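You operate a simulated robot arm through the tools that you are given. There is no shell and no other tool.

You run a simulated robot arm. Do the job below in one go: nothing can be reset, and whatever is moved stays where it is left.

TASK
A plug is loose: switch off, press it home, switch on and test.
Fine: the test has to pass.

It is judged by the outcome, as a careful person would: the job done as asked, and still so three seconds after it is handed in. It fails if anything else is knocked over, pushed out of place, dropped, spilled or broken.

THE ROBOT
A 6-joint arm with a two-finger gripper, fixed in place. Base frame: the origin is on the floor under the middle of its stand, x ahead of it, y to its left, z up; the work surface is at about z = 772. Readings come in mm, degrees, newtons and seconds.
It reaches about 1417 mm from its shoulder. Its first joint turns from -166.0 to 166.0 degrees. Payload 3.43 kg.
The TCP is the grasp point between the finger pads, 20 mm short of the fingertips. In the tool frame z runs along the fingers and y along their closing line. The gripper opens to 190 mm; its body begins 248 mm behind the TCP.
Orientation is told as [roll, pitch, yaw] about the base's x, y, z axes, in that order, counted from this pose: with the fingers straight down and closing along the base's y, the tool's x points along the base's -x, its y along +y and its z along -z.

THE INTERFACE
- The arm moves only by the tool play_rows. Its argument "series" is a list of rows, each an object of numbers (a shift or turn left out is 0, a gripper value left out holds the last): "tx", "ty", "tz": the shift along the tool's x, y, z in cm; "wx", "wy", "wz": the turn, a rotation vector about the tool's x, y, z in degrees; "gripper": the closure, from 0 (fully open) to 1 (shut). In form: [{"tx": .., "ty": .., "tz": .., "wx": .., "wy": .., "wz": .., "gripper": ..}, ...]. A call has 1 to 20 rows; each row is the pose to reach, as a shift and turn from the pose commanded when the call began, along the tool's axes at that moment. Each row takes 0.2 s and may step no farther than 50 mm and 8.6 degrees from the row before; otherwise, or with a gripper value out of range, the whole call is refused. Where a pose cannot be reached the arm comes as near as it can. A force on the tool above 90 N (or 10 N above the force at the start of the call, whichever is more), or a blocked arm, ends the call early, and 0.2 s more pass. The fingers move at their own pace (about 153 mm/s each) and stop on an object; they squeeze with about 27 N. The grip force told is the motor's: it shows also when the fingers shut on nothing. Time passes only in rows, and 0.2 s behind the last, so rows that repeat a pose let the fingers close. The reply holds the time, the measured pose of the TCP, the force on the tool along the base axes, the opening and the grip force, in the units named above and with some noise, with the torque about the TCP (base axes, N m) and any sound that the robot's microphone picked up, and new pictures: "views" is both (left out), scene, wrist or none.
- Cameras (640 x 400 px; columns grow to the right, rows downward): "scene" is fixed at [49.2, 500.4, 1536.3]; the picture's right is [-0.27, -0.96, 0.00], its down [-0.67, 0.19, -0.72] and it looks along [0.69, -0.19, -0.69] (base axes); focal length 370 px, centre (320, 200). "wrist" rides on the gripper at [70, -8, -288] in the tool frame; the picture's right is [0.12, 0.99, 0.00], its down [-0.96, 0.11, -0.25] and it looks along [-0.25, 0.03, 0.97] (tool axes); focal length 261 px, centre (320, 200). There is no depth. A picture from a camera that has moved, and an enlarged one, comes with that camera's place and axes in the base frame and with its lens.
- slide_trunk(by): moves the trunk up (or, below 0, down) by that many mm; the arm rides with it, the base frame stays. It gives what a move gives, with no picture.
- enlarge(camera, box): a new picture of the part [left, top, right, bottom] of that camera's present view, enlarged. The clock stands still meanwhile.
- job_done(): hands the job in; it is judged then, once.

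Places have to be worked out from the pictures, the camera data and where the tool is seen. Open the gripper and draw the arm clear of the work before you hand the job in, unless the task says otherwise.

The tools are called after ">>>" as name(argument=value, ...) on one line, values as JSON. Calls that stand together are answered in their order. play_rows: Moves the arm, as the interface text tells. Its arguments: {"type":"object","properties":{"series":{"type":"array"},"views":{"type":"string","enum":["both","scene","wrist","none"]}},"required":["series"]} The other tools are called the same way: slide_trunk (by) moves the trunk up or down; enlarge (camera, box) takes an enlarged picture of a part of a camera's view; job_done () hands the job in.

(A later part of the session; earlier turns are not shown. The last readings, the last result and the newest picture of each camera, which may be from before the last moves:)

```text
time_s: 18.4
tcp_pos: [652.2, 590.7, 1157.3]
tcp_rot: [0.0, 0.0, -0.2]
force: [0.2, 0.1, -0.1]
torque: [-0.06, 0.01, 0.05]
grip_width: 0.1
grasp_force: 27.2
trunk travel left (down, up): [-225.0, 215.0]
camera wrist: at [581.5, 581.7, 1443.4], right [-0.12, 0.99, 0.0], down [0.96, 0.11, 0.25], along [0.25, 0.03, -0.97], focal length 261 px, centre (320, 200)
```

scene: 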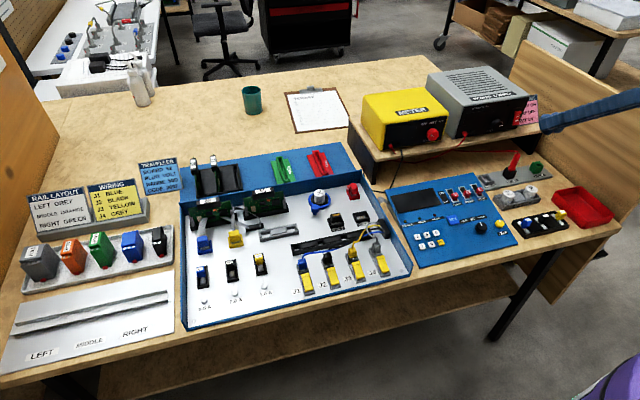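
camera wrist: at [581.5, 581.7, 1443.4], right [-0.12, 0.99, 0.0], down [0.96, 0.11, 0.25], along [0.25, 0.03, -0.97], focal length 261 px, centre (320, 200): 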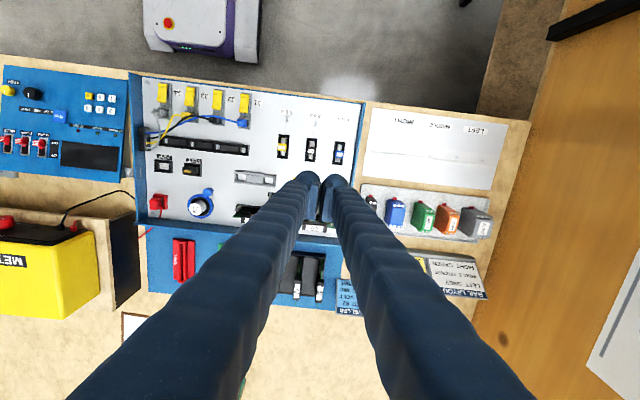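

The fingers hide the plug from here. I'll shift forward and down to (760, 600, 1000), well above the board cards, so the plug appears ahead of the fingertips in the wrist view.

>>> play_rows(series=[{"tx": -2.2, "ty": 0.2, "tz": 3.1}, {"tx": -4.4, "ty": 0.4, "tz": 6.2}, {"tx": -6.6, "ty": 0.6, "tz": 9.3}, {"tx": -8.8, "ty": 0.8, "tz": 12.4}, {"tx": -10.8, "ty": 1.0, "tz": 15.7}, {"tx": -10.8, "ty": 1.0, "tz": 15.7}], views="both")

>>> enlarge(camera="wrist", box=[290, 120, 370, 170])

>>> enlarge(camera="scene", box=[185, 210, 257, 255])

```text
time_s: 19.8
tcp_pos: [760.9, 600.0, 999.7]
tcp_rot: [0.1, 0.0, 0.0]
force: [0.0, 0.2, 0.4]
torque: [-0.02, 0.02, 0.02]
grip_width: 0.0
grasp_force: 27.8
trunk travel left (down, up): [-225.0, 215.0]
camera wrist: at [690.4, 591.4, 1287.0], right [-0.12, 0.99, 0.0], down [0.96, 0.12, 0.25], along [0.25, 0.03, -0.97], focal length 261 px, centre (320, 200)
```

scene: 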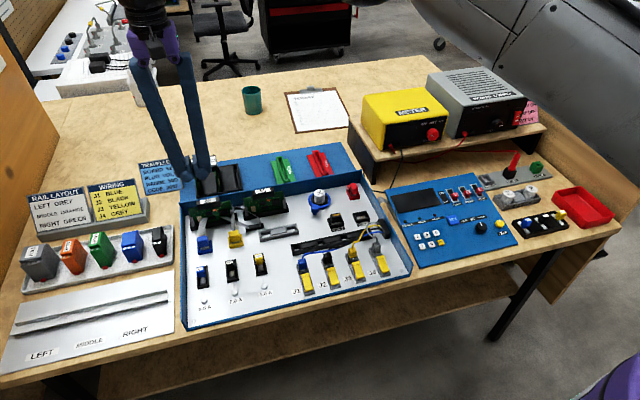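
wrist: 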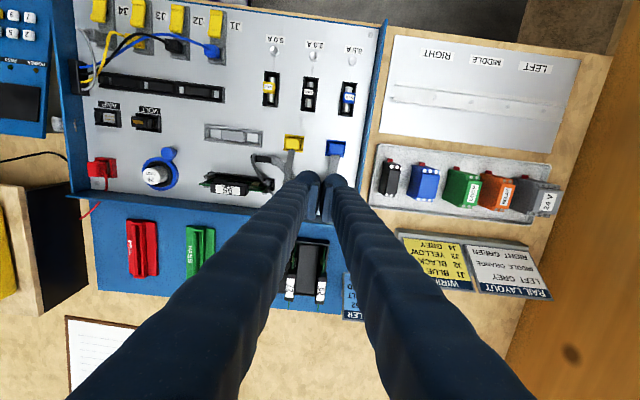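

```text
8.00 times, centred on (330, 145) of wrist
camera zoom: at [690.4, 591.4, 1287.0], right [-0.12, 0.99, 0.0], down [0.96, 0.12, 0.25], along [0.25, 0.03, -0.97], focal length 2085 px, centre (240, 640)
```

zoom: 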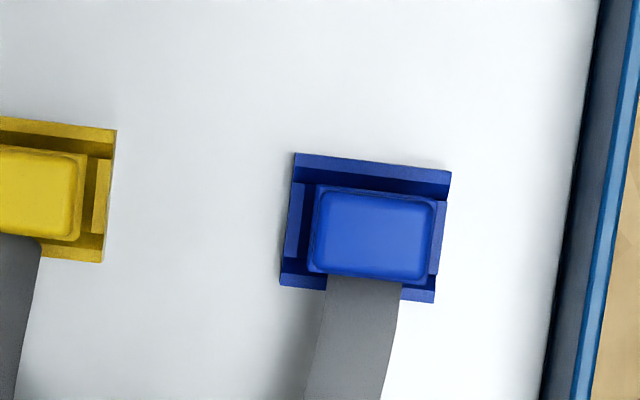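

```text
8.89 times, centred on (221, 232) of scene
camera zoom: at [49.2, 500.4, 1536.3], right [-0.27, -0.96, 0.0], down [-0.67, 0.19, -0.72], along [0.69, -0.19, -0.69], focal length 3291 px, centre (1200, -89)
```

zoom: 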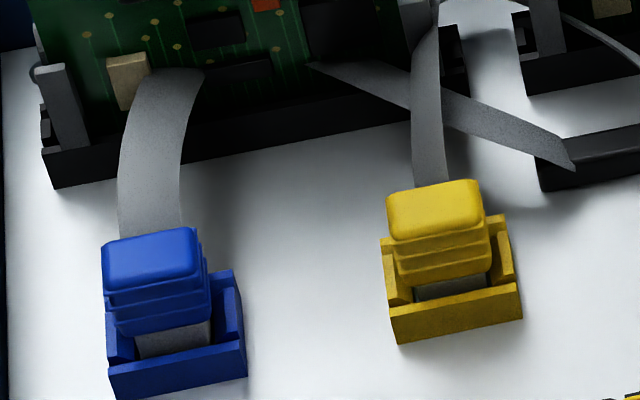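

From almost straight above, the plug's top spans about x 707–725, y 612–638, with its socket aligned with the base axes. I'll put the left (+y) finger over its centre: TCP to (705, 608), first back in x, then down to z 850.

>>> play_rows(series=[{"tx": 2.8, "ty": 0.4, "tz": 0}, {"tx": 5.6, "ty": 0.8, "tz": 1.5}, {"tx": 5.6, "ty": 0.8, "tz": 5}, {"tx": 5.6, "ty": 0.8, "tz": 9}, {"tx": 5.6, "ty": 0.8, "tz": 12.5}, {"tx": 5.6, "ty": 0.8, "tz": 15}, {"tx": 5.6, "ty": 0.8, "tz": 15}], views="both")

>>> enlarge(camera="scene", box=[185, 205, 257, 250])

>>> enlarge(camera="wrist", box=[270, 140, 370, 202])

```text
time_s: 21.4
tcp_pos: [705.7, 607.6, 849.0]
tcp_rot: [0.0, 0.0, -0.1]
force: [-0.2, 0.6, 0.1]
torque: [-0.03, 0.0, 0.01]
grip_width: 0.1
grasp_force: 27.1
trunk travel left (down, up): [-225.0, 215.0]
camera wrist: at [634.6, 599.5, 1136.1], right [-0.12, 0.99, 0.0], down [0.96, 0.11, 0.25], along [0.25, 0.03, -0.97], focal length 261 px, centre (320, 200)
```

scene: 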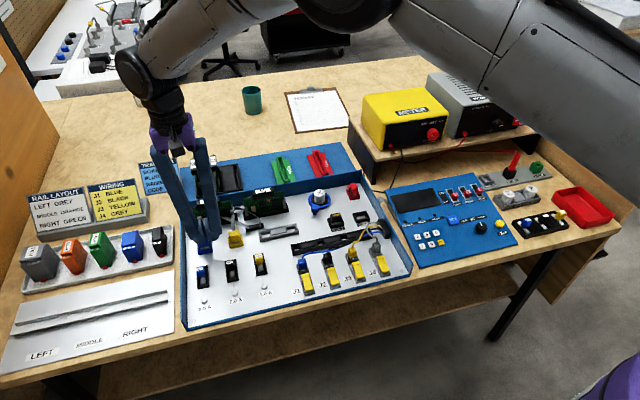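
wrist: 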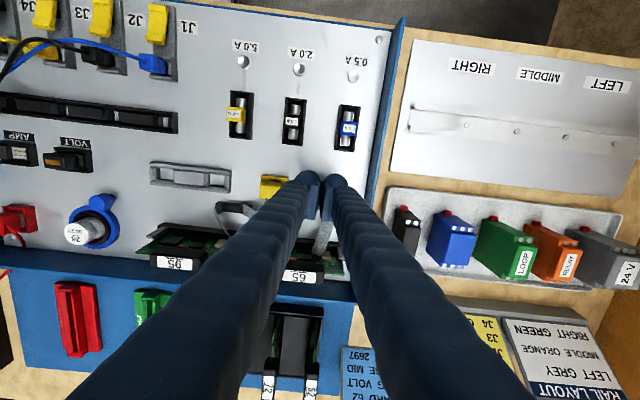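

```text
8.89 times, centred on (221, 228) of scene
camera zoom: at [49.2, 500.4, 1536.3], right [-0.27, -0.96, 0.0], down [-0.67, 0.19, -0.72], along [0.69, -0.19, -0.69], focal length 3291 px, centre (1200, -44)
```

zoom: 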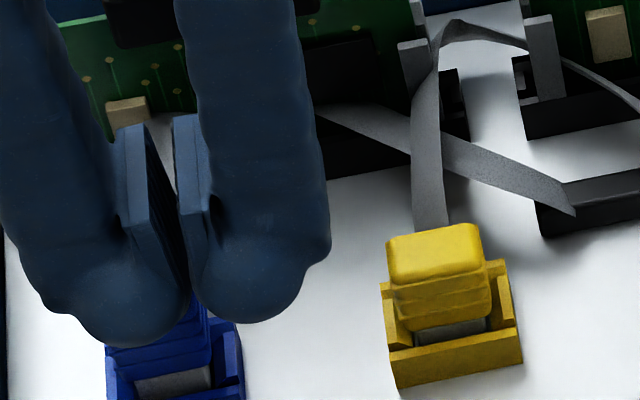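

```text
6.40 times, centred on (320, 171) of wrist
camera zoom: at [634.6, 599.5, 1136.1], right [-0.12, 0.99, 0.0], down [0.96, 0.11, 0.25], along [0.25, 0.03, -0.97], focal length 1668 px, centre (320, 386)
```

zoom: 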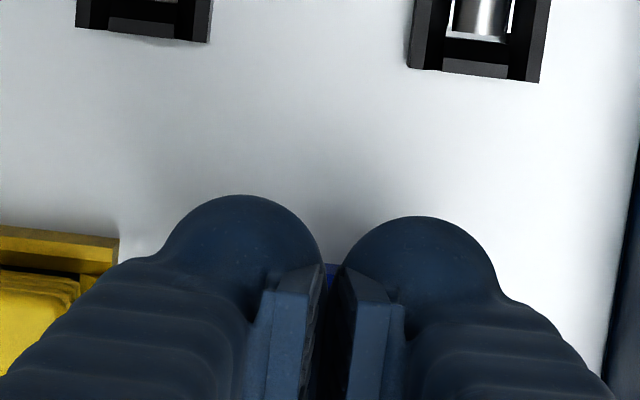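

The +y finger is poised right over the plug with about 17 mm to go. I descend 12 mm, then press on in small steps watching the force.

>>> play_rows(series=[{"tz": 0.5}, {"tz": 1.0}, {"tz": 1.3}, {"tz": 1.5}, {"tz": 1.5}], views="none")

>>> enlarge(camera="scene", box=[185, 215, 257, 260])

```text
time_s: 22.6
tcp_pos: [705.4, 607.5, 835.0]
tcp_rot: [0.1, 0.0, 0.0]
force: [0.1, -0.9, 5.1]
torque: [0.08, -0.03, 0.04]
grip_width: 0.0
grasp_force: 26.5
trunk travel left (down, up): [-225.0, 215.0]
```

```text
8.89 times, centred on (221, 238) of scene
camera zoom: at [49.2, 500.4, 1536.3], right [-0.27, -0.96, 0.0], down [-0.67, 0.19, -0.72], along [0.69, -0.19, -0.69], focal length 3291 px, centre (1200, -133)
```

zoom: 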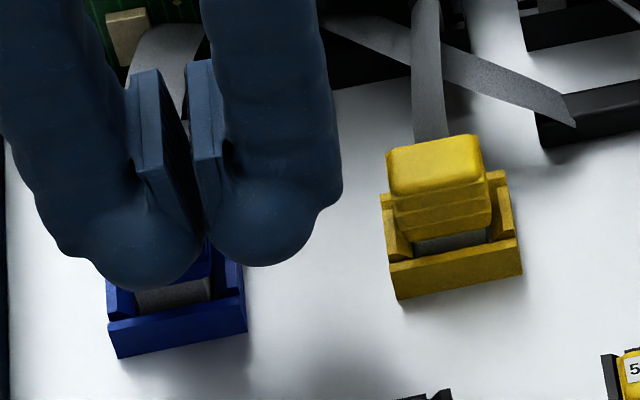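

Contact: 5 N upward at z 835, and the torque matches the +y finger on the plug. I press on in 1 mm steps.

>>> play_rows(series=[{"tz": 0.1}, {"tz": 0.2}, {"tz": 0.3}, {"tz": 0.3}], views="none")

>>> enlarge(camera="scene", box=[185, 215, 257, 260])

```text
time_s: 23.6
tcp_pos: [705.7, 607.2, 831.6]
tcp_rot: [0.0, 0.0, 0.0]
force: [0.9, -1.1, 3.8]
torque: [0.04, 0.0, 0.0]
grip_width: 0.0
grasp_force: 26.6
trunk travel left (down, up): [-225.0, 215.0]
```

```text
8.89 times, centred on (221, 238) of scene
camera zoom: at [49.2, 500.4, 1536.3], right [-0.27, -0.96, 0.0], down [-0.67, 0.19, -0.72], along [0.69, -0.19, -0.69], focal length 3291 px, centre (1200, -133)
```

zoom: 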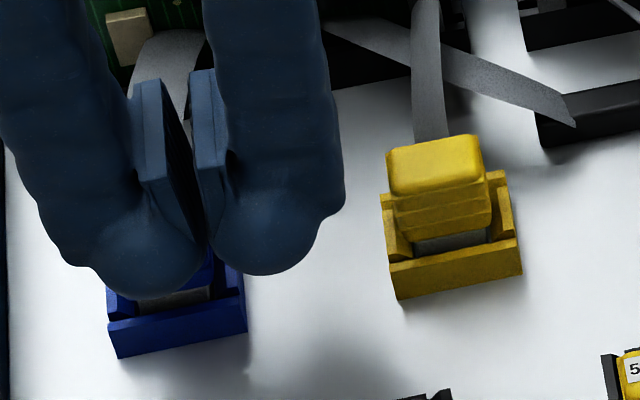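

The plug is sliding in with only about 4 N. I carry on in 1 mm steps until the force rises.

>>> play_rows(series=[{"tz": 0.1}, {"tz": 0.2}, {"tz": 0.3}, {"tz": 0.3}], views="none")

```text
time_s: 24.6
tcp_pos: [704.7, 606.9, 832.0]
tcp_rot: [0.1, -0.1, 0.0]
force: [-1.8, -3.2, 23.7]
torque: [0.23, -0.13, -0.01]
grip_width: 0.0
grasp_force: 26.9
trunk travel left (down, up): [-225.0, 215.0]
```

Resistance has grown to 24 N at z 832, about 3 mm in, with no click yet. I keep pressing in small increments, staying well under the limit.

>>> play_rows(series=[{"tz": 0.15}, {"tz": 0.3}, {"tz": 0.3}], views="none")

```text
time_s: 25.4
tcp_pos: [704.5, 606.0, 829.8]
tcp_rot: [0.2, -0.2, 0.0]
force: [-5.2, -5.9, 47.0]
torque: [0.44, -0.24, 0.03]
grip_width: 0.0
grasp_force: 27.2
trunk travel left (down, up): [-225.0, 215.0]
```

Now 47 N at z 829.8. I look at the plug before pressing on.

>>> enlarge(camera="scene", box=[185, 215, 257, 260])

>>> enlarge(camera="scene", box=[190, 235, 222, 255])

```text
8.89 times, centred on (221, 238) of scene
camera zoom: at [49.2, 500.4, 1536.3], right [-0.27, -0.96, 0.0], down [-0.67, 0.19, -0.72], along [0.69, -0.19, -0.69], focal length 3291 px, centre (1200, -133)
```

zoom: 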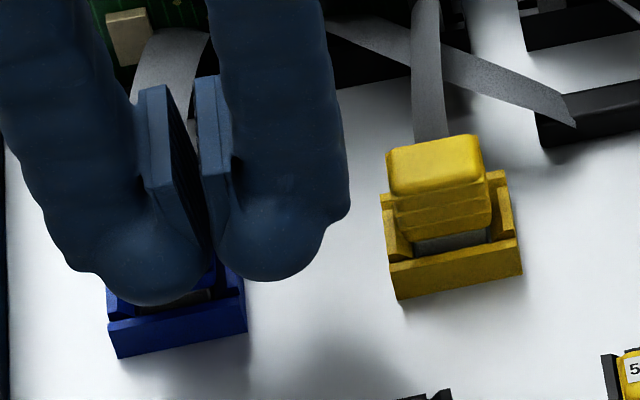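

```text
16.00 times, centred on (206, 245) of scene
camera zoom: at [49.2, 500.4, 1536.3], right [-0.27, -0.96, 0.0], down [-0.67, 0.19, -0.72], along [0.69, -0.19, -0.69], focal length 5924 px, centre (2144, -520)
```

zoom: 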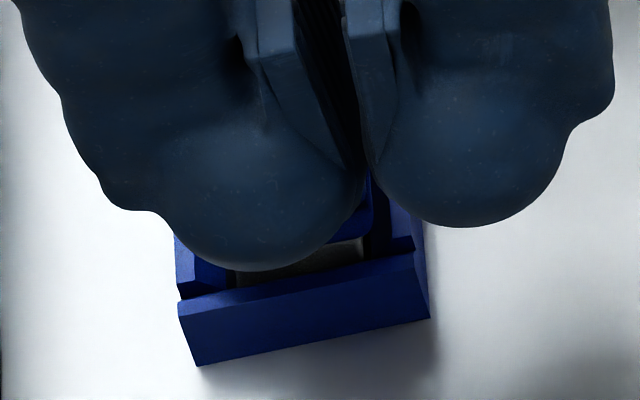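

The plug is still going down. I add another 3 mm of command in small steps.

>>> play_rows(series=[{"tz": 0.15}, {"tz": 0.3}, {"tz": 0.3}], views="none")

```text
time_s: 26.2
tcp_pos: [704.6, 606.0, 827.7]
tcp_rot: [0.2, -0.3, 0.1]
force: [-6.2, -8.4, 61.5]
torque: [0.59, -0.32, -0.01]
grip_width: 0.0
grasp_force: 26.3
trunk travel left (down, up): [-225.0, 215.0]
```

61 N at z 827.7, about 7 mm below first contact. I lift off to 30 mm above and compare the plug with its yellow twin.

>>> play_rows(series=[{"tz": -0.5}, {"tz": -1.5}, {"tz": -3.5}, {"tz": -6.5}, {"tz": -10}, {"tz": -13, "tx": 2}, {"tz": -15, "tx": 5}, {"tz": -15, "tx": 9}, {"tz": -15, "tx": 9}], views="scene")

>>> enlarge(camera="scene", box=[185, 210, 257, 255])

>>> enlarge(camera="scene", box=[190, 230, 222, 250])

>>> enlarge(camera="scene", box=[222, 225, 254, 245])

```text
time_s: 28.2
tcp_pos: [614.8, 607.3, 972.0]
tcp_rot: [0.0, 0.1, 0.0]
force: [0.6, 0.4, 0.6]
torque: [0.01, -0.02, 0.02]
grip_width: 0.0
grasp_force: 26.5
trunk travel left (down, up): [-225.0, 215.0]
```

scene: 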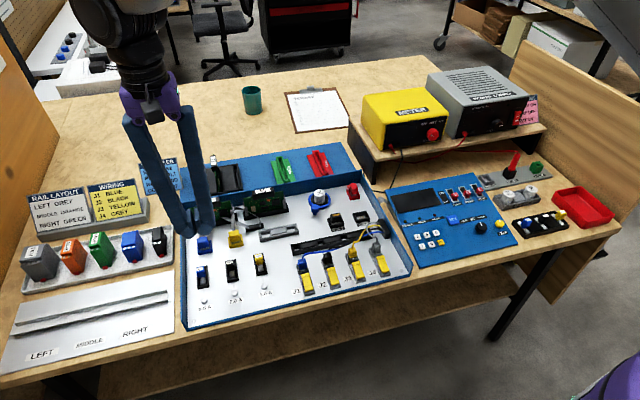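

```text
8.89 times, centred on (221, 232) of scene
camera zoom: at [49.2, 500.4, 1536.3], right [-0.27, -0.96, 0.0], down [-0.67, 0.19, -0.72], along [0.69, -0.19, -0.69], focal length 3291 px, centre (1200, -89)
```

zoom: 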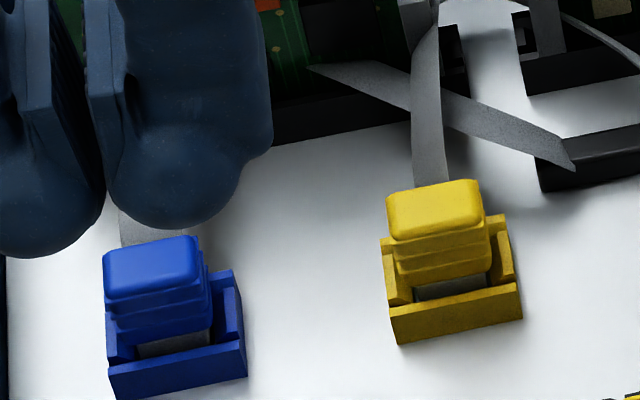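

```text
16.00 times, centred on (206, 240) of scene
camera zoom: at [49.2, 500.4, 1536.3], right [-0.27, -0.96, 0.0], down [-0.67, 0.19, -0.72], along [0.69, -0.19, -0.69], focal length 5924 px, centre (2144, -440)
```

zoom: 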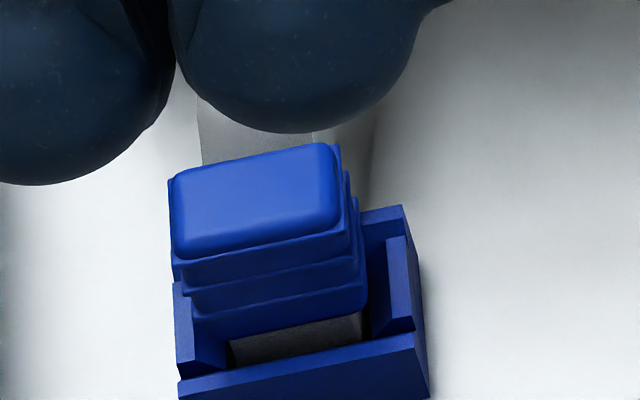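

```text
16.00 times, centred on (238, 235) of scene
camera zoom: at [49.2, 500.4, 1536.3], right [-0.27, -0.96, 0.0], down [-0.67, 0.19, -0.72], along [0.69, -0.19, -0.69], focal length 5924 px, centre (1632, -360)
```

zoom: 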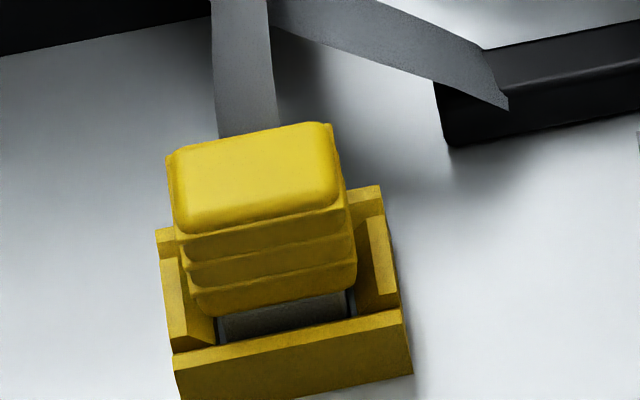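

The blue plug has dropped about 3 mm and its height above the socket wall now looks the same as the yellow's. I go back to the overhead viewpoint to compare with the earlier picture and be sure it is level and fully home.

>>> play_rows(series=[{"tz": -2.8}, {"tx": -4, "ty": -0.7, "tz": -2.8}, {"tx": -8, "ty": -0.7, "tz": -2.8}, {"tx": -12, "ty": -0.7, "tz": -2.8}, {"tx": -14.6, "ty": -0.7, "tz": -2.8}, {"tx": -14.6, "ty": -0.7, "tz": -2.8}], views="wrist")

>>> enlarge(camera="wrist", box=[290, 120, 370, 170])

>>> enlarge(camera="scene", box=[185, 210, 257, 255])

>>> enlarge(camera="scene", box=[190, 225, 250, 262])

```text
time_s: 29.6
tcp_pos: [761.6, 599.2, 999.8]
tcp_rot: [-0.1, 0.0, 0.0]
force: [0.5, 0.1, 0.6]
torque: [0.02, -0.01, -0.01]
grip_width: 0.0
grasp_force: 26.6
trunk travel left (down, up): [-225.0, 215.0]
camera wrist: at [691.2, 591.3, 1288.1], right [-0.12, 0.99, 0.0], down [0.96, 0.12, 0.25], along [0.25, 0.03, -0.97], focal length 261 px, centre (320, 200)
```

wrist: 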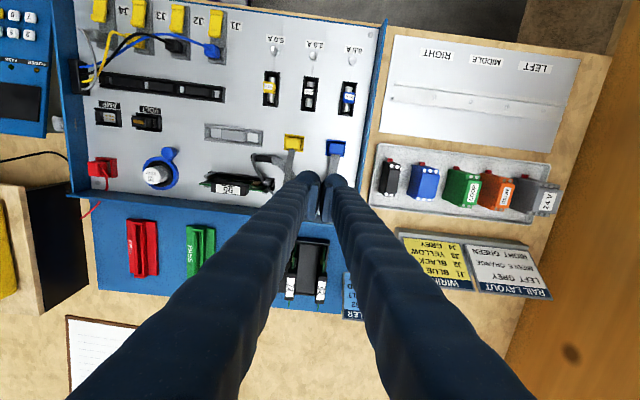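

```text
8.00 times, centred on (330, 145) of wrist
camera zoom: at [691.2, 591.3, 1288.1], right [-0.12, 0.99, 0.0], down [0.96, 0.12, 0.25], along [0.25, 0.03, -0.97], focal length 2085 px, centre (240, 640)
```

zoom: 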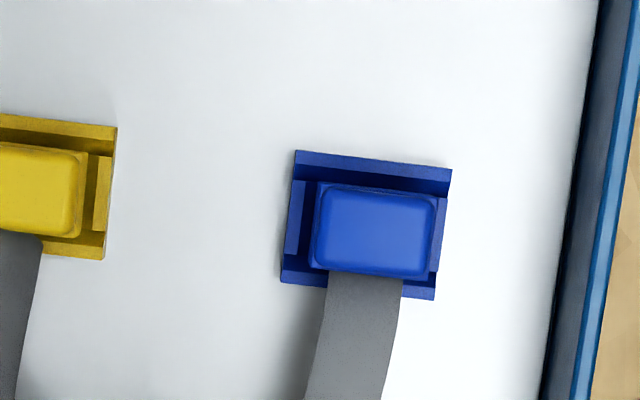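

```text
8.89 times, centred on (221, 232) of scene
camera zoom: at [49.2, 500.4, 1536.3], right [-0.27, -0.96, 0.0], down [-0.67, 0.19, -0.72], along [0.69, -0.19, -0.69], focal length 3291 px, centre (1200, -89)
```

zoom: 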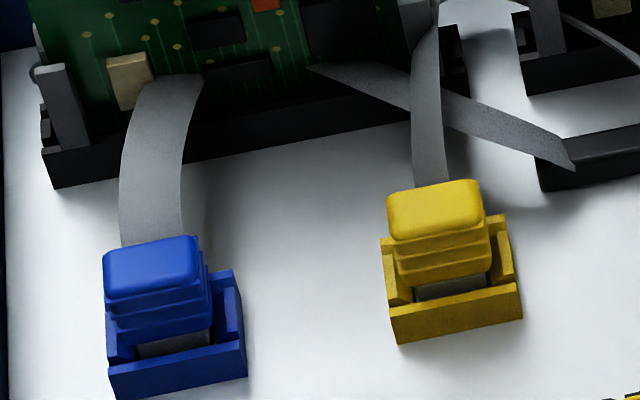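

```text
10.67 times, centred on (220, 244) of scene
camera zoom: at [49.2, 500.4, 1536.3], right [-0.27, -0.96, 0.0], down [-0.67, 0.19, -0.72], along [0.69, -0.19, -0.69], focal length 3950 px, centre (1387, -264)
```

zoom: 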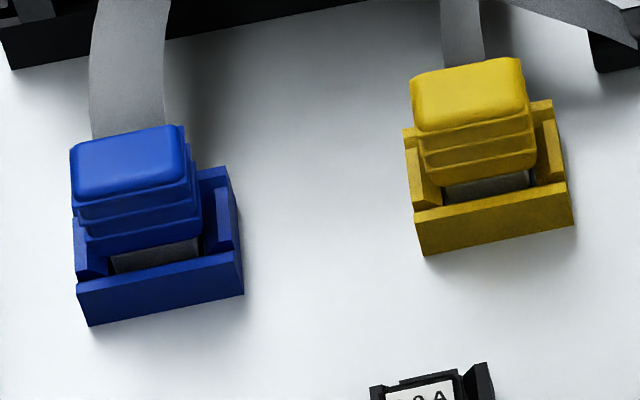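

The blue plug now matches the yellow one in every measure (top above wall, body against side walls) and is level, so it is home. I lift and travel back right, high over the bench, to switch the supply on.

>>> play_rows(series=[{"tz": -4}, {"tz": -8, "tx": 2}, {"tz": -12, "tx": 5}, {"tz": -15.8, "tx": 7, "ty": -1}, {"tz": -15.8, "tx": 9, "ty": -5}, {"tz": -15.8, "tx": 10.8, "ty": -9}, {"tz": -15.8, "tx": 10.8, "ty": -13.8}, {"tz": -15.8, "tx": 10.8, "ty": -18.6}, {"tz": -15.8, "tx": 10.8, "ty": -23.4}, {"tz": -15.8, "tx": 10.8, "ty": -28.2}, {"tz": -15.8, "tx": 10.8, "ty": -33}, {"tz": -15.8, "tx": 10.8, "ty": -37.8}, {"tz": -15.8, "tx": 10.8, "ty": -42.6}, {"tz": -15.8, "tx": 10.8, "ty": -47.4}, {"tz": -15.8, "tx": 10.8, "ty": -52.2}, {"tz": -15.8, "tx": 10.8, "ty": -57}, {"tz": -15.8, "tx": 10.8, "ty": -61.8}, {"tz": -15.8, "tx": 10.8, "ty": -66.6}, {"tz": -15.8, "tx": 10.8, "ty": -71.4}, {"tz": -15.8, "tx": 10.8, "ty": -76}], views="none")

```text
time_s: 33.8
tcp_pos: [652.0, -160.9, 1156.8]
tcp_rot: [0.0, 0.1, 0.0]
force: [0.4, -0.2, 0.4]
torque: [0.01, 0.02, 0.01]
grip_width: 0.0
grasp_force: 27.4
trunk travel left (down, up): [-225.0, 215.0]
```

Now at (652, -161, 1157). I tilt the fingers forward 45 degrees again while moving to the standoff in front of the rocker.

>>> play_rows(series=[{"tx": -0.8, "ty": -3.0, "tz": 1.0, "wy": -4.5}, {"tx": -1.6, "ty": -6.0, "tz": 2.0, "wy": -9}, {"tx": -2.5, "ty": -9.0, "tz": 3.2, "wy": -14}, {"tx": -3.5, "ty": -12.0, "tz": 4.6, "wy": -19.5}, {"tx": -4.6, "ty": -14.5, "tz": 6.2, "wy": -25}, {"tx": -5.8, "ty": -16.5, "tz": 8.0, "wy": -31}, {"tx": -7.0, "ty": -17.7, "tz": 9.8, "wy": -37}, {"tx": -8.0, "ty": -18.2, "tz": 11.2, "wy": -42}, {"tx": -8.6, "ty": -18.2, "tz": 12.1, "wy": -45}, {"tx": -8.6, "ty": -18.2, "tz": 12.1, "wy": -45}], views="none")

>>> enlarge(camera="wrist", box=[280, 150, 360, 200])

```text
time_s: 36.0
tcp_pos: [737.8, -341.8, 1037.3]
tcp_rot: [0.0, -44.9, -0.1]
force: [0.0, 0.3, -0.5]
torque: [-0.03, 0.01, 0.03]
grip_width: 0.0
grasp_force: 27.3
trunk travel left (down, up): [-225.0, 215.0]
```

```text
8.00 times, centred on (320, 175) of wrist
camera zoom: at [484.0, -351.0, 1190.6], right [-0.08, 0.99, -0.08], down [0.51, 0.11, 0.86], along [0.86, 0.03, -0.51], focal length 2085 px, centre (320, 400)
```

zoom: 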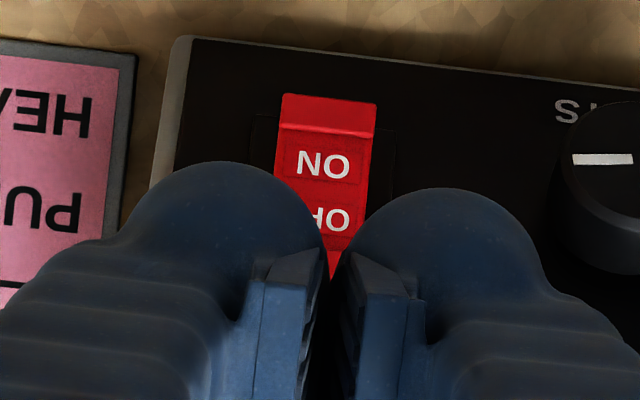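

The rocker now shows ON as the proud half, centred at y about -343. I approach to just short of its lower half at TCP (780, -343, 914), staying clear of the shelf (top z about 880, front edge x about 821).

>>> play_rows(series=[{"tx": 1.15, "ty": -0.05, "tz": 2.34}, {"tx": 2.3, "ty": -0.1, "tz": 4.68}, {"tx": 3.45, "ty": -0.12, "tz": 7.0}, {"tx": 4.6, "ty": -0.12, "tz": 9.4}, {"tx": 5.73, "ty": -0.12, "tz": 11.7}, {"tx": 5.73, "ty": -0.12, "tz": 11.7}], views="both")

>>> enlarge(camera="scene", box=[470, 85, 550, 135])

```text
time_s: 37.4
tcp_pos: [780.2, -342.5, 913.9]
tcp_rot: [0.0, -45.0, -0.2]
force: [-0.7, -0.5, -0.6]
torque: [0.07, -0.02, 0.01]
grip_width: 0.0
grasp_force: 26.6
trunk travel left (down, up): [-225.0, 215.0]
camera wrist: at [526.2, -352.3, 1066.8], right [-0.08, 0.99, -0.08], down [0.51, 0.12, 0.85], along [0.86, 0.03, -0.51], focal length 261 px, centre (320, 200)
```

scene: 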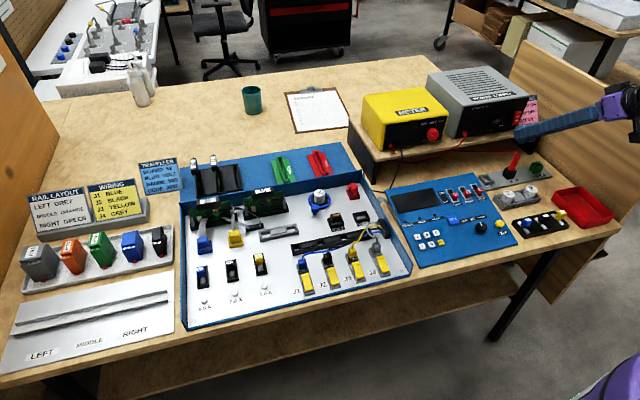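
wrist: 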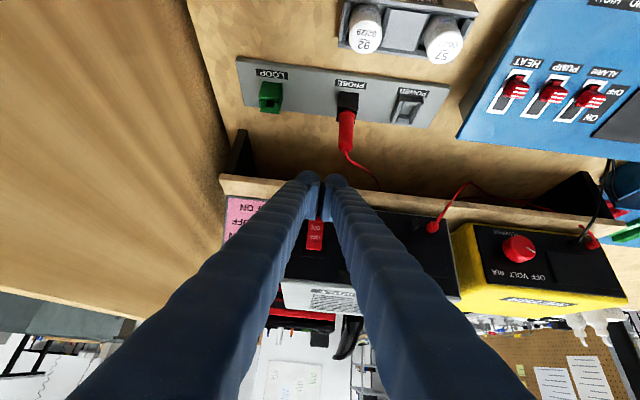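

```text
8.00 times, centred on (510, 110) of scene
camera zoom: at [49.2, 500.4, 1536.3], right [-0.27, -0.96, 0.0], down [-0.67, 0.19, -0.72], along [0.69, -0.19, -0.69], focal length 2962 px, centre (-1200, 920)
```

zoom: 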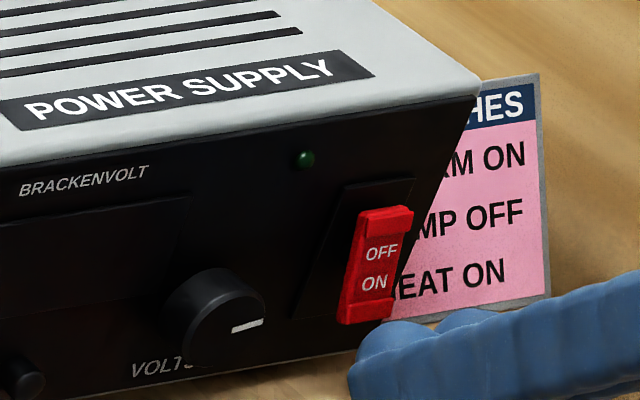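

Aligned with the lower half. I advance 20 mm along +x, then look.

>>> play_rows(series=[{"tx": -0.424, "tz": 0.424}, {"tx": -0.85, "tz": 0.85}, {"tx": -1.2, "tz": 1.2}, {"tx": -1.414, "tz": 1.414}, {"tx": -1.414, "tz": 1.414}], views="none")

>>> enlarge(camera="scene", box=[470, 85, 550, 135])

```text
time_s: 38.6
tcp_pos: [800.3, -343.3, 914.1]
tcp_rot: [0.1, -44.8, 0.0]
force: [-0.4, -0.4, 0.1]
torque: [-0.02, 0.0, 0.01]
grip_width: 0.0
grasp_force: 26.8
trunk travel left (down, up): [-225.0, 215.0]
```

```text
8.00 times, centred on (510, 110) of scene
camera zoom: at [49.2, 500.4, 1536.3], right [-0.27, -0.96, 0.0], down [-0.67, 0.19, -0.72], along [0.69, -0.19, -0.69], focal length 2962 px, centre (-1200, 920)
```

zoom: 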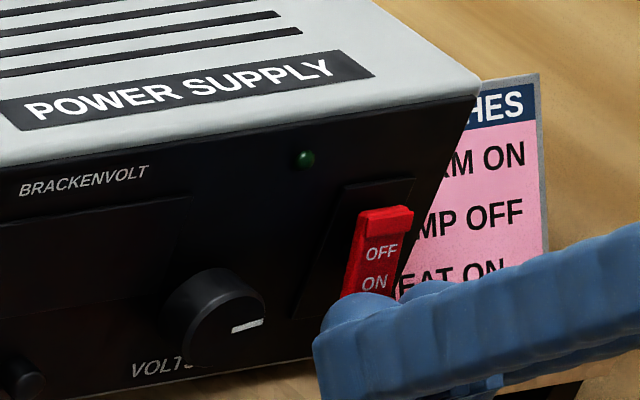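

Not touching yet. I press on in 1.5–2 mm steps.

>>> play_rows(series=[{"tx": -0.14, "tz": 0.14}, {"tx": -0.28, "tz": 0.28}, {"tx": -0.35, "tz": 0.35}, {"tx": -0.35, "tz": 0.35}], views="none")

>>> enlarge(camera="scene", box=[470, 85, 550, 135])

```text
time_s: 39.6
tcp_pos: [805.5, -343.0, 914.2]
tcp_rot: [0.0, -45.0, -0.1]
force: [-2.1, 0.7, -0.3]
torque: [0.02, 0.0, -0.03]
grip_width: 0.0
grasp_force: 27.0
trunk travel left (down, up): [-225.0, 215.0]
```

```text
8.00 times, centred on (510, 110) of scene
camera zoom: at [49.2, 500.4, 1536.3], right [-0.27, -0.96, 0.0], down [-0.67, 0.19, -0.72], along [0.69, -0.19, -0.69], focal length 2962 px, centre (-1200, 920)
```

zoom: 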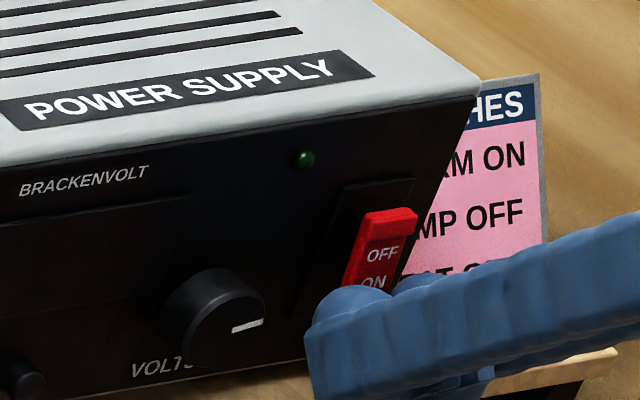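

Contact begins (about 2 N) and the rocker has started turning. I continue a few mm.

>>> play_rows(series=[{"tx": -0.14, "tz": 0.14}, {"tx": -0.28, "tz": 0.28}, {"tx": -0.28, "tz": 0.28}], views="none")

>>> enlarge(camera="scene", box=[470, 85, 550, 135])

```text
time_s: 40.4
tcp_pos: [810.2, -343.2, 913.8]
tcp_rot: [0.1, -45.0, 0.0]
force: [0.1, 0.0, 0.5]
torque: [-0.01, -0.02, 0.01]
grip_width: 0.1
grasp_force: 26.5
trunk travel left (down, up): [-225.0, 215.0]
```

```text
8.00 times, centred on (510, 110) of scene
camera zoom: at [49.2, 500.4, 1536.3], right [-0.27, -0.96, 0.0], down [-0.67, 0.19, -0.72], along [0.69, -0.19, -0.69], focal length 2962 px, centre (-1200, 920)
```

zoom: 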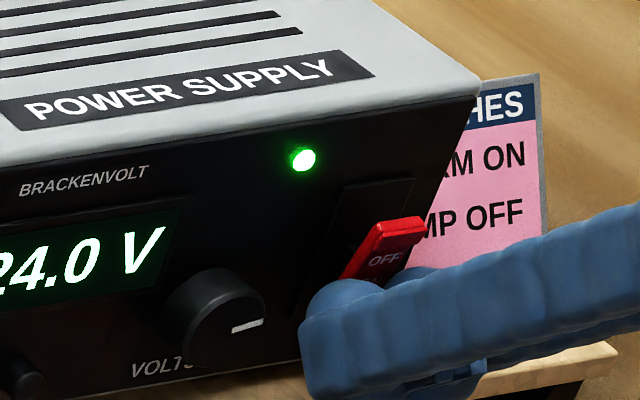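

The supply is on (24.0 V, lamp lit). I back off along -x, then up and away, and look at the tester.

>>> play_rows(series=[{"tx": 0.7, "tz": -0.7}, {"tx": 2.0, "tz": -2.0}, {"tx": 3.5, "tz": -3.5}, {"tx": 2.5, "tz": -6.5}, {"tx": 1, "tz": -10}, {"tx": 0, "tz": -13}, {"tx": 0, "tz": -13}], views="scene")

>>> enlarge(camera="scene", box=[470, 80, 550, 130])

>>> enlarge(camera="scene", box=[380, 170, 530, 265])

```text
time_s: 42.0
tcp_pos: [717.8, -342.9, 1006.2]
tcp_rot: [-0.1, -44.9, 0.0]
force: [-0.3, -0.1, 0.4]
torque: [-0.03, -0.01, 0.01]
grip_width: 0.0
grasp_force: 27.3
trunk travel left (down, up): [-225.0, 215.0]
```

scene: 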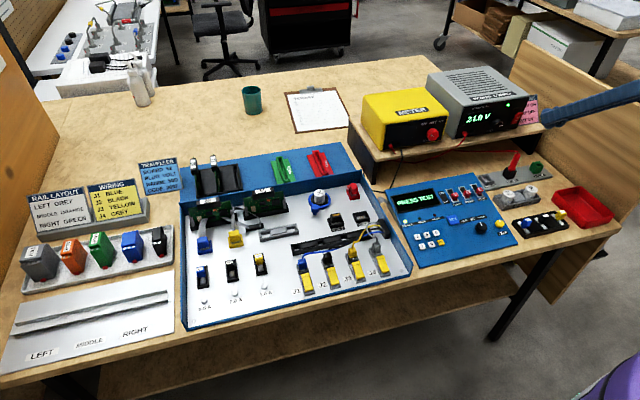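

```text
8.00 times, centred on (510, 105) of scene
camera zoom: at [49.2, 500.4, 1536.3], right [-0.27, -0.96, 0.0], down [-0.67, 0.19, -0.72], along [0.69, -0.19, -0.69], focal length 2962 px, centre (-1200, 960)
```

zoom: 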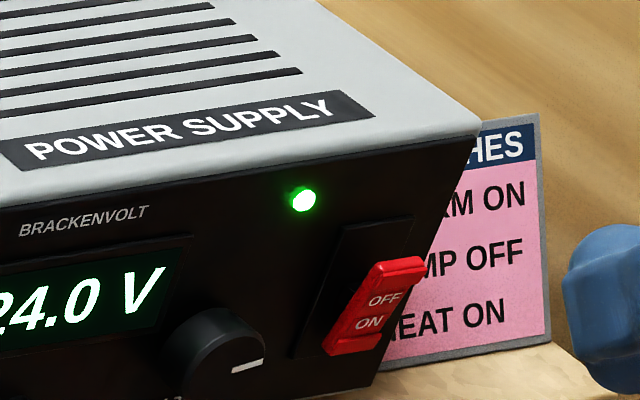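

```text
4.21 times, centred on (455, 218) of scene
camera zoom: at [49.2, 500.4, 1536.3], right [-0.27, -0.96, 0.0], down [-0.67, 0.19, -0.72], along [0.69, -0.19, -0.69], focal length 1559 px, centre (-248, 126)
```

zoom: 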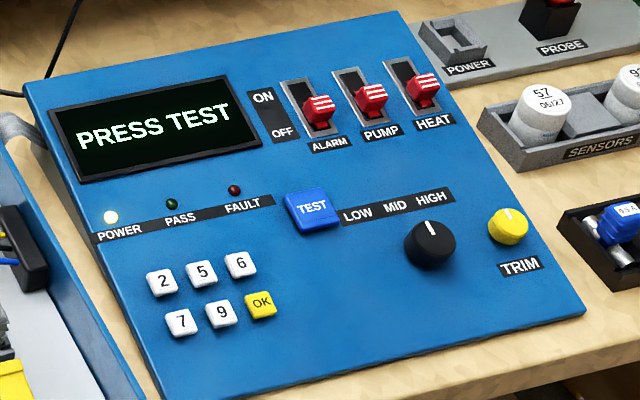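

The tester now says PRESS TEST and the fault lamp is out. I straighten the tool and move to above and behind the tester for a precise look at the TEST button (roughly x 622, y -42).

>>> play_rows(series=[{"tx": -0.4, "ty": 1.5, "tz": -1.5, "wy": 5}, {"tx": -0.8, "ty": 4, "tz": -3, "wy": 10}, {"tx": -1.2, "ty": 7.5, "tz": -4.5, "wy": 15}, {"tx": -1.5, "ty": 11.5, "tz": -5.5, "wy": 20}, {"tx": -1.8, "ty": 15.5, "tz": -5.8, "wy": 25}, {"tx": -1.84, "ty": 19.5, "tz": -5.8, "wy": 30}, {"tx": -1.84, "ty": 23, "tz": -5.8, "wy": 35}, {"tx": -1.84, "ty": 26, "tz": -5.8, "wy": 40}, {"tx": -1.84, "ty": 28.3, "tz": -5.8, "wy": 45}, {"tx": -1.84, "ty": 28.3, "tz": -5.8, "wy": 45}], views="both")

```text
time_s: 44.2
tcp_pos: [690.2, -58.0, 1061.0]
tcp_rot: [0.0, 0.2, -0.1]
force: [0.7, -0.1, 0.1]
torque: [-0.04, -0.04, 0.01]
grip_width: 0.0
grasp_force: 27.3
trunk travel left (down, up): [-225.0, 215.0]
camera wrist: at [619.1, -67.6, 1347.7], right [-0.12, 0.99, 0.0], down [0.96, 0.11, 0.25], along [0.24, 0.03, -0.97], focal length 261 px, centre (320, 200)
```

scene: 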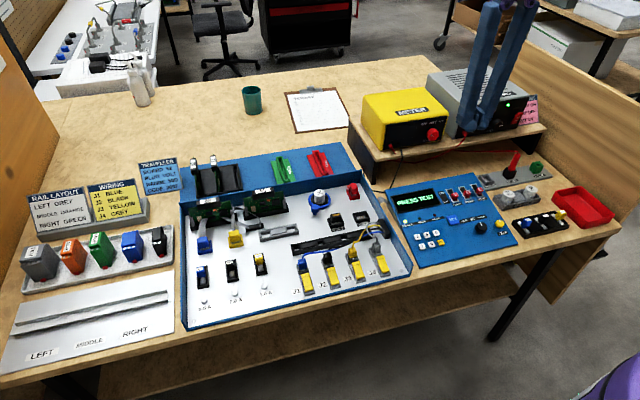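
wrist: 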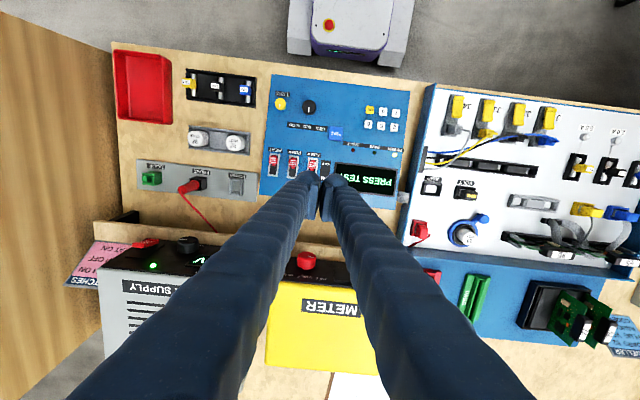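

The TEST button is clearly visible at about (336, 133) in the wrist view. I zoom on it from both cameras for a good fix.

>>> enlarge(camera="wrist", box=[288, 103, 384, 163])

>>> enlarge(camera="scene", box=[420, 195, 492, 240])

```text
6.67 times, centred on (336, 133) of wrist
camera zoom: at [619.1, -67.6, 1347.7], right [-0.12, 0.99, 0.0], down [0.96, 0.11, 0.25], along [0.24, 0.03, -0.97], focal length 1738 px, centre (213, 647)
```

zoom: 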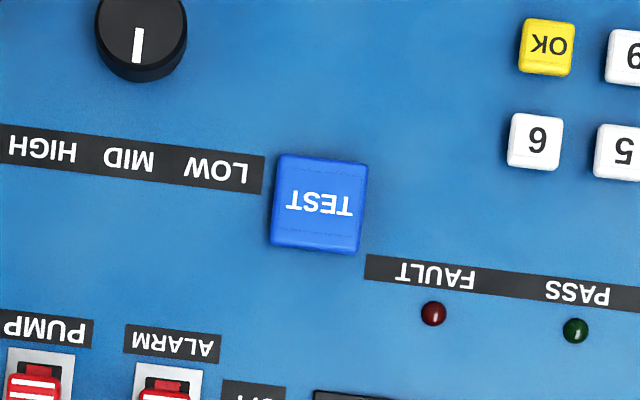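

```text
8.89 times, centred on (456, 218) of scene
camera zoom: at [49.2, 500.4, 1536.3], right [-0.27, -0.96, 0.0], down [-0.67, 0.19, -0.72], along [0.69, -0.19, -0.69], focal length 3291 px, centre (-889, 44)
```

zoom: 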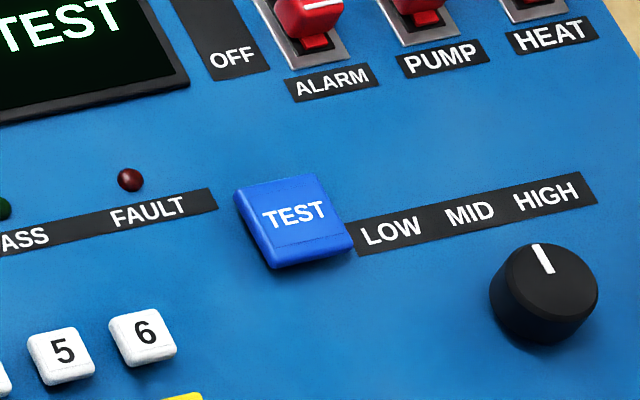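

TEST is a 30 mm square button with its top centre at about (616, -35, 802). I'll put the +y finger over it with a 10 degree forward tilt to match the sloping panel, coming to about 28 mm above.

>>> play_rows(series=[{"tx": 1.6, "ty": 0.1, "tz": 4.2, "wy": -2}, {"tx": 3.2, "ty": 0.2, "tz": 8.4, "wy": -4}, {"tx": 4.8, "ty": 0.4, "tz": 12.6, "wy": -6}, {"tx": 6.4, "ty": 0.6, "tz": 16.8, "wy": -8}, {"tx": 7.7, "ty": 0.6, "tz": 21.1, "wy": -10}, {"tx": 7.7, "ty": 0.6, "tz": 21.1, "wy": -10}], views="both")

>>> enlarge(camera="scene", box=[420, 190, 492, 235])

>>> enlarge(camera="wrist", box=[270, 150, 370, 212])

```text
time_s: 45.6
tcp_pos: [612.3, -54.8, 849.1]
tcp_rot: [-0.2, -10.1, -0.1]
force: [-0.3, 0.1, 0.0]
torque: [0.0, 0.04, 0.0]
grip_width: 0.1
grasp_force: 27.1
trunk travel left (down, up): [-225.0, 215.0]
camera wrist: at [492.9, -62.5, 1119.3], right [-0.12, 0.99, -0.02], down [0.9, 0.11, 0.41], along [0.41, 0.03, -0.91], focal length 261 px, centre (320, 200)
```

scene: 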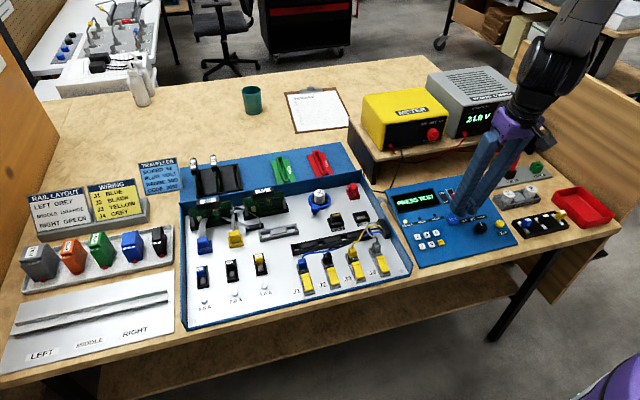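
wrist: 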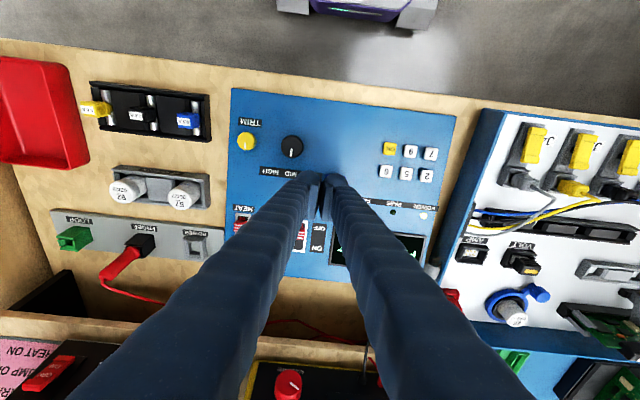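

```text
8.89 times, centred on (456, 212) of scene
camera zoom: at [49.2, 500.4, 1536.3], right [-0.27, -0.96, 0.0], down [-0.67, 0.19, -0.72], along [0.69, -0.19, -0.69], focal length 3291 px, centre (-889, 89)
```

zoom: 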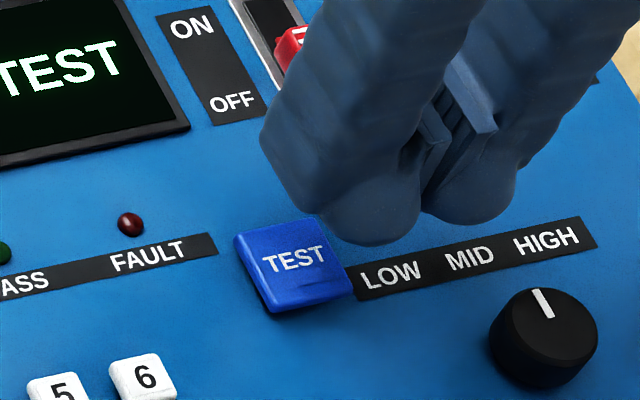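

```text
6.40 times, centred on (320, 181) of wrist
camera zoom: at [492.9, -62.5, 1119.3], right [-0.12, 0.99, -0.02], down [0.9, 0.11, 0.41], along [0.41, 0.03, -0.91], focal length 1668 px, centre (320, 322)
```

zoom: 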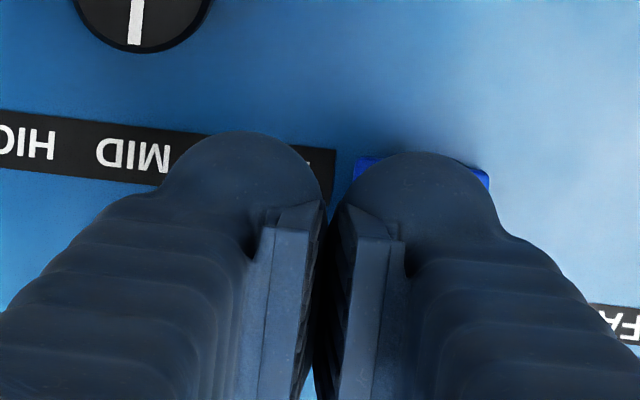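

The finger is lined up to within about 3 mm of the button centre. I correct that and descend 20 mm, then press in small steps.

>>> play_rows(series=[{"tx": 0.3, "ty": 0.25, "tz": 0.6}, {"tx": 0.3, "ty": 0.25, "tz": 1.2}, {"tx": 0.3, "ty": 0.25, "tz": 1.7}, {"tx": 0.3, "ty": 0.25, "tz": 2.0}, {"tx": 0.3, "ty": 0.25, "tz": 2.0}], views="none")

>>> enlarge(camera="scene", box=[420, 190, 492, 235])

```text
time_s: 46.8
tcp_pos: [613.3, -51.2, 828.8]
tcp_rot: [0.0, -9.8, -0.1]
force: [-1.0, 0.7, -0.1]
torque: [0.01, 0.0, 0.0]
grip_width: 0.0
grasp_force: 27.1
out of reach, approached as far as the arm can: row 3, 4
trunk travel left (down, up): [-225.0, 215.0]
```

```text
8.89 times, centred on (456, 212) of scene
camera zoom: at [49.2, 500.4, 1536.3], right [-0.27, -0.96, 0.0], down [-0.67, 0.19, -0.72], along [0.69, -0.19, -0.69], focal length 3291 px, centre (-889, 89)
```

zoom: 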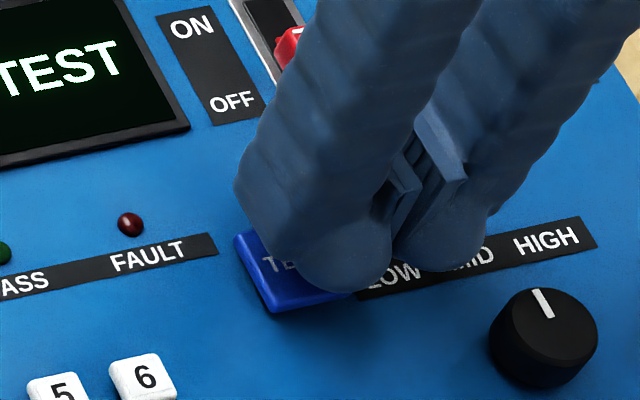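

The arm says it is at its reach limit here, though it stands about where commanded: fingertip z about 809, roughly 7 mm above the button. I'll use the trunk to go straight down in small amounts, first 4 mm.

>>> slide_trunk(by=-4)

```text
time_s: 47.3
tcp_pos: [612.9, -52.2, 825.9]
tcp_rot: [0.0, -9.7, 0.0]
force: [0.1, -0.3, -0.5]
torque: [-0.01, 0.03, 0.01]
grip_width: 0.0
grasp_force: 27.6
trunk travel left (down, up): [-221.0, 219.0]
```

The trunk moved the tip down with no contact yet. Another 3 mm.

>>> slide_trunk(by=-3)

>>> enlarge(camera="scene", box=[420, 190, 492, 235])

```text
time_s: 47.9
tcp_pos: [613.2, -50.7, 822.0]
tcp_rot: [0.0, -9.8, 0.0]
force: [-1.1, 0.3, 0.2]
torque: [-0.02, -0.01, 0.02]
grip_width: 0.0
grasp_force: 27.2
trunk travel left (down, up): [-218.0, 222.0]
```

```text
8.89 times, centred on (456, 212) of scene
camera zoom: at [49.2, 500.4, 1536.3], right [-0.27, -0.96, 0.0], down [-0.67, 0.19, -0.72], along [0.69, -0.19, -0.69], focal length 3291 px, centre (-889, 89)
```

zoom: 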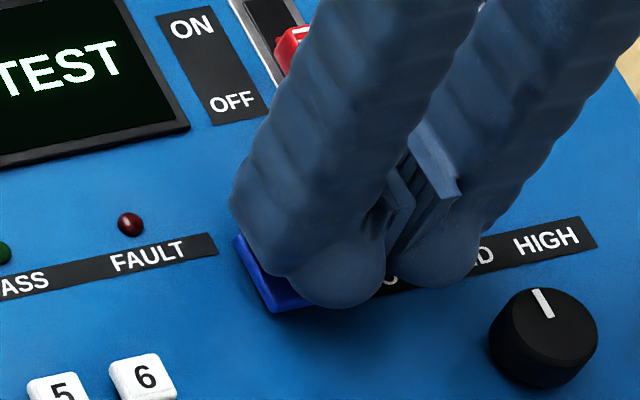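

Still about no force at z 822 (tip about 802). Another 3 mm down.

>>> slide_trunk(by=-3)

>>> enlarge(camera="scene", box=[380, 170, 530, 265])

```text
time_s: 48.4
tcp_pos: [614.9, -51.5, 818.8]
tcp_rot: [0.0, -9.8, 0.1]
force: [-0.6, -0.2, 0.6]
torque: [0.0, 0.0, 0.03]
grip_width: 0.0
grasp_force: 27.3
trunk travel left (down, up): [-215.0, 225.0]
```

```text
4.21 times, centred on (455, 218) of scene
camera zoom: at [49.2, 500.4, 1536.3], right [-0.27, -0.96, 0.0], down [-0.67, 0.19, -0.72], along [0.69, -0.19, -0.69], focal length 1559 px, centre (-248, 126)
```

zoom: 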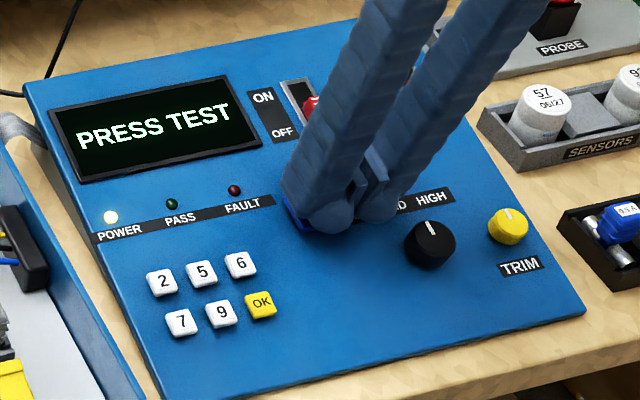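

No contact yet at z 818.8. I go 2 mm further.

>>> slide_trunk(by=-2)

>>> enlarge(camera="scene", box=[430, 205, 478, 235])

```text
time_s: 48.9
tcp_pos: [613.9, -51.6, 818.2]
tcp_rot: [0.0, -9.8, 0.0]
force: [-0.1, 0.8, 0.5]
torque: [0.02, -0.01, -0.01]
grip_width: 0.0
grasp_force: 26.9
trunk travel left (down, up): [-213.0, 227.0]
heard: click
```

```text
13.33 times, centred on (454, 220) of scene
camera zoom: at [49.2, 500.4, 1536.3], right [-0.27, -0.96, 0.0], down [-0.67, 0.19, -0.72], along [0.69, -0.19, -0.69], focal length 4937 px, centre (-1467, -67)
```

zoom: 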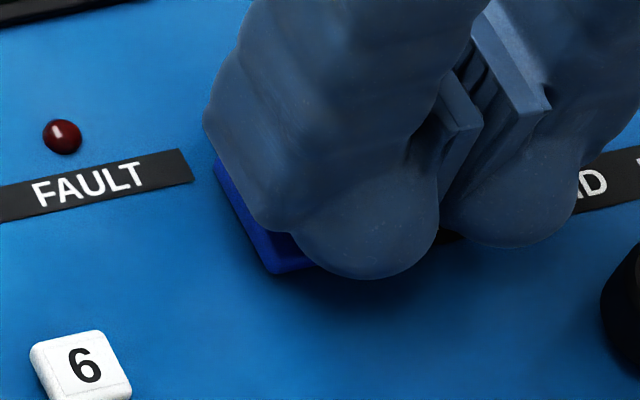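

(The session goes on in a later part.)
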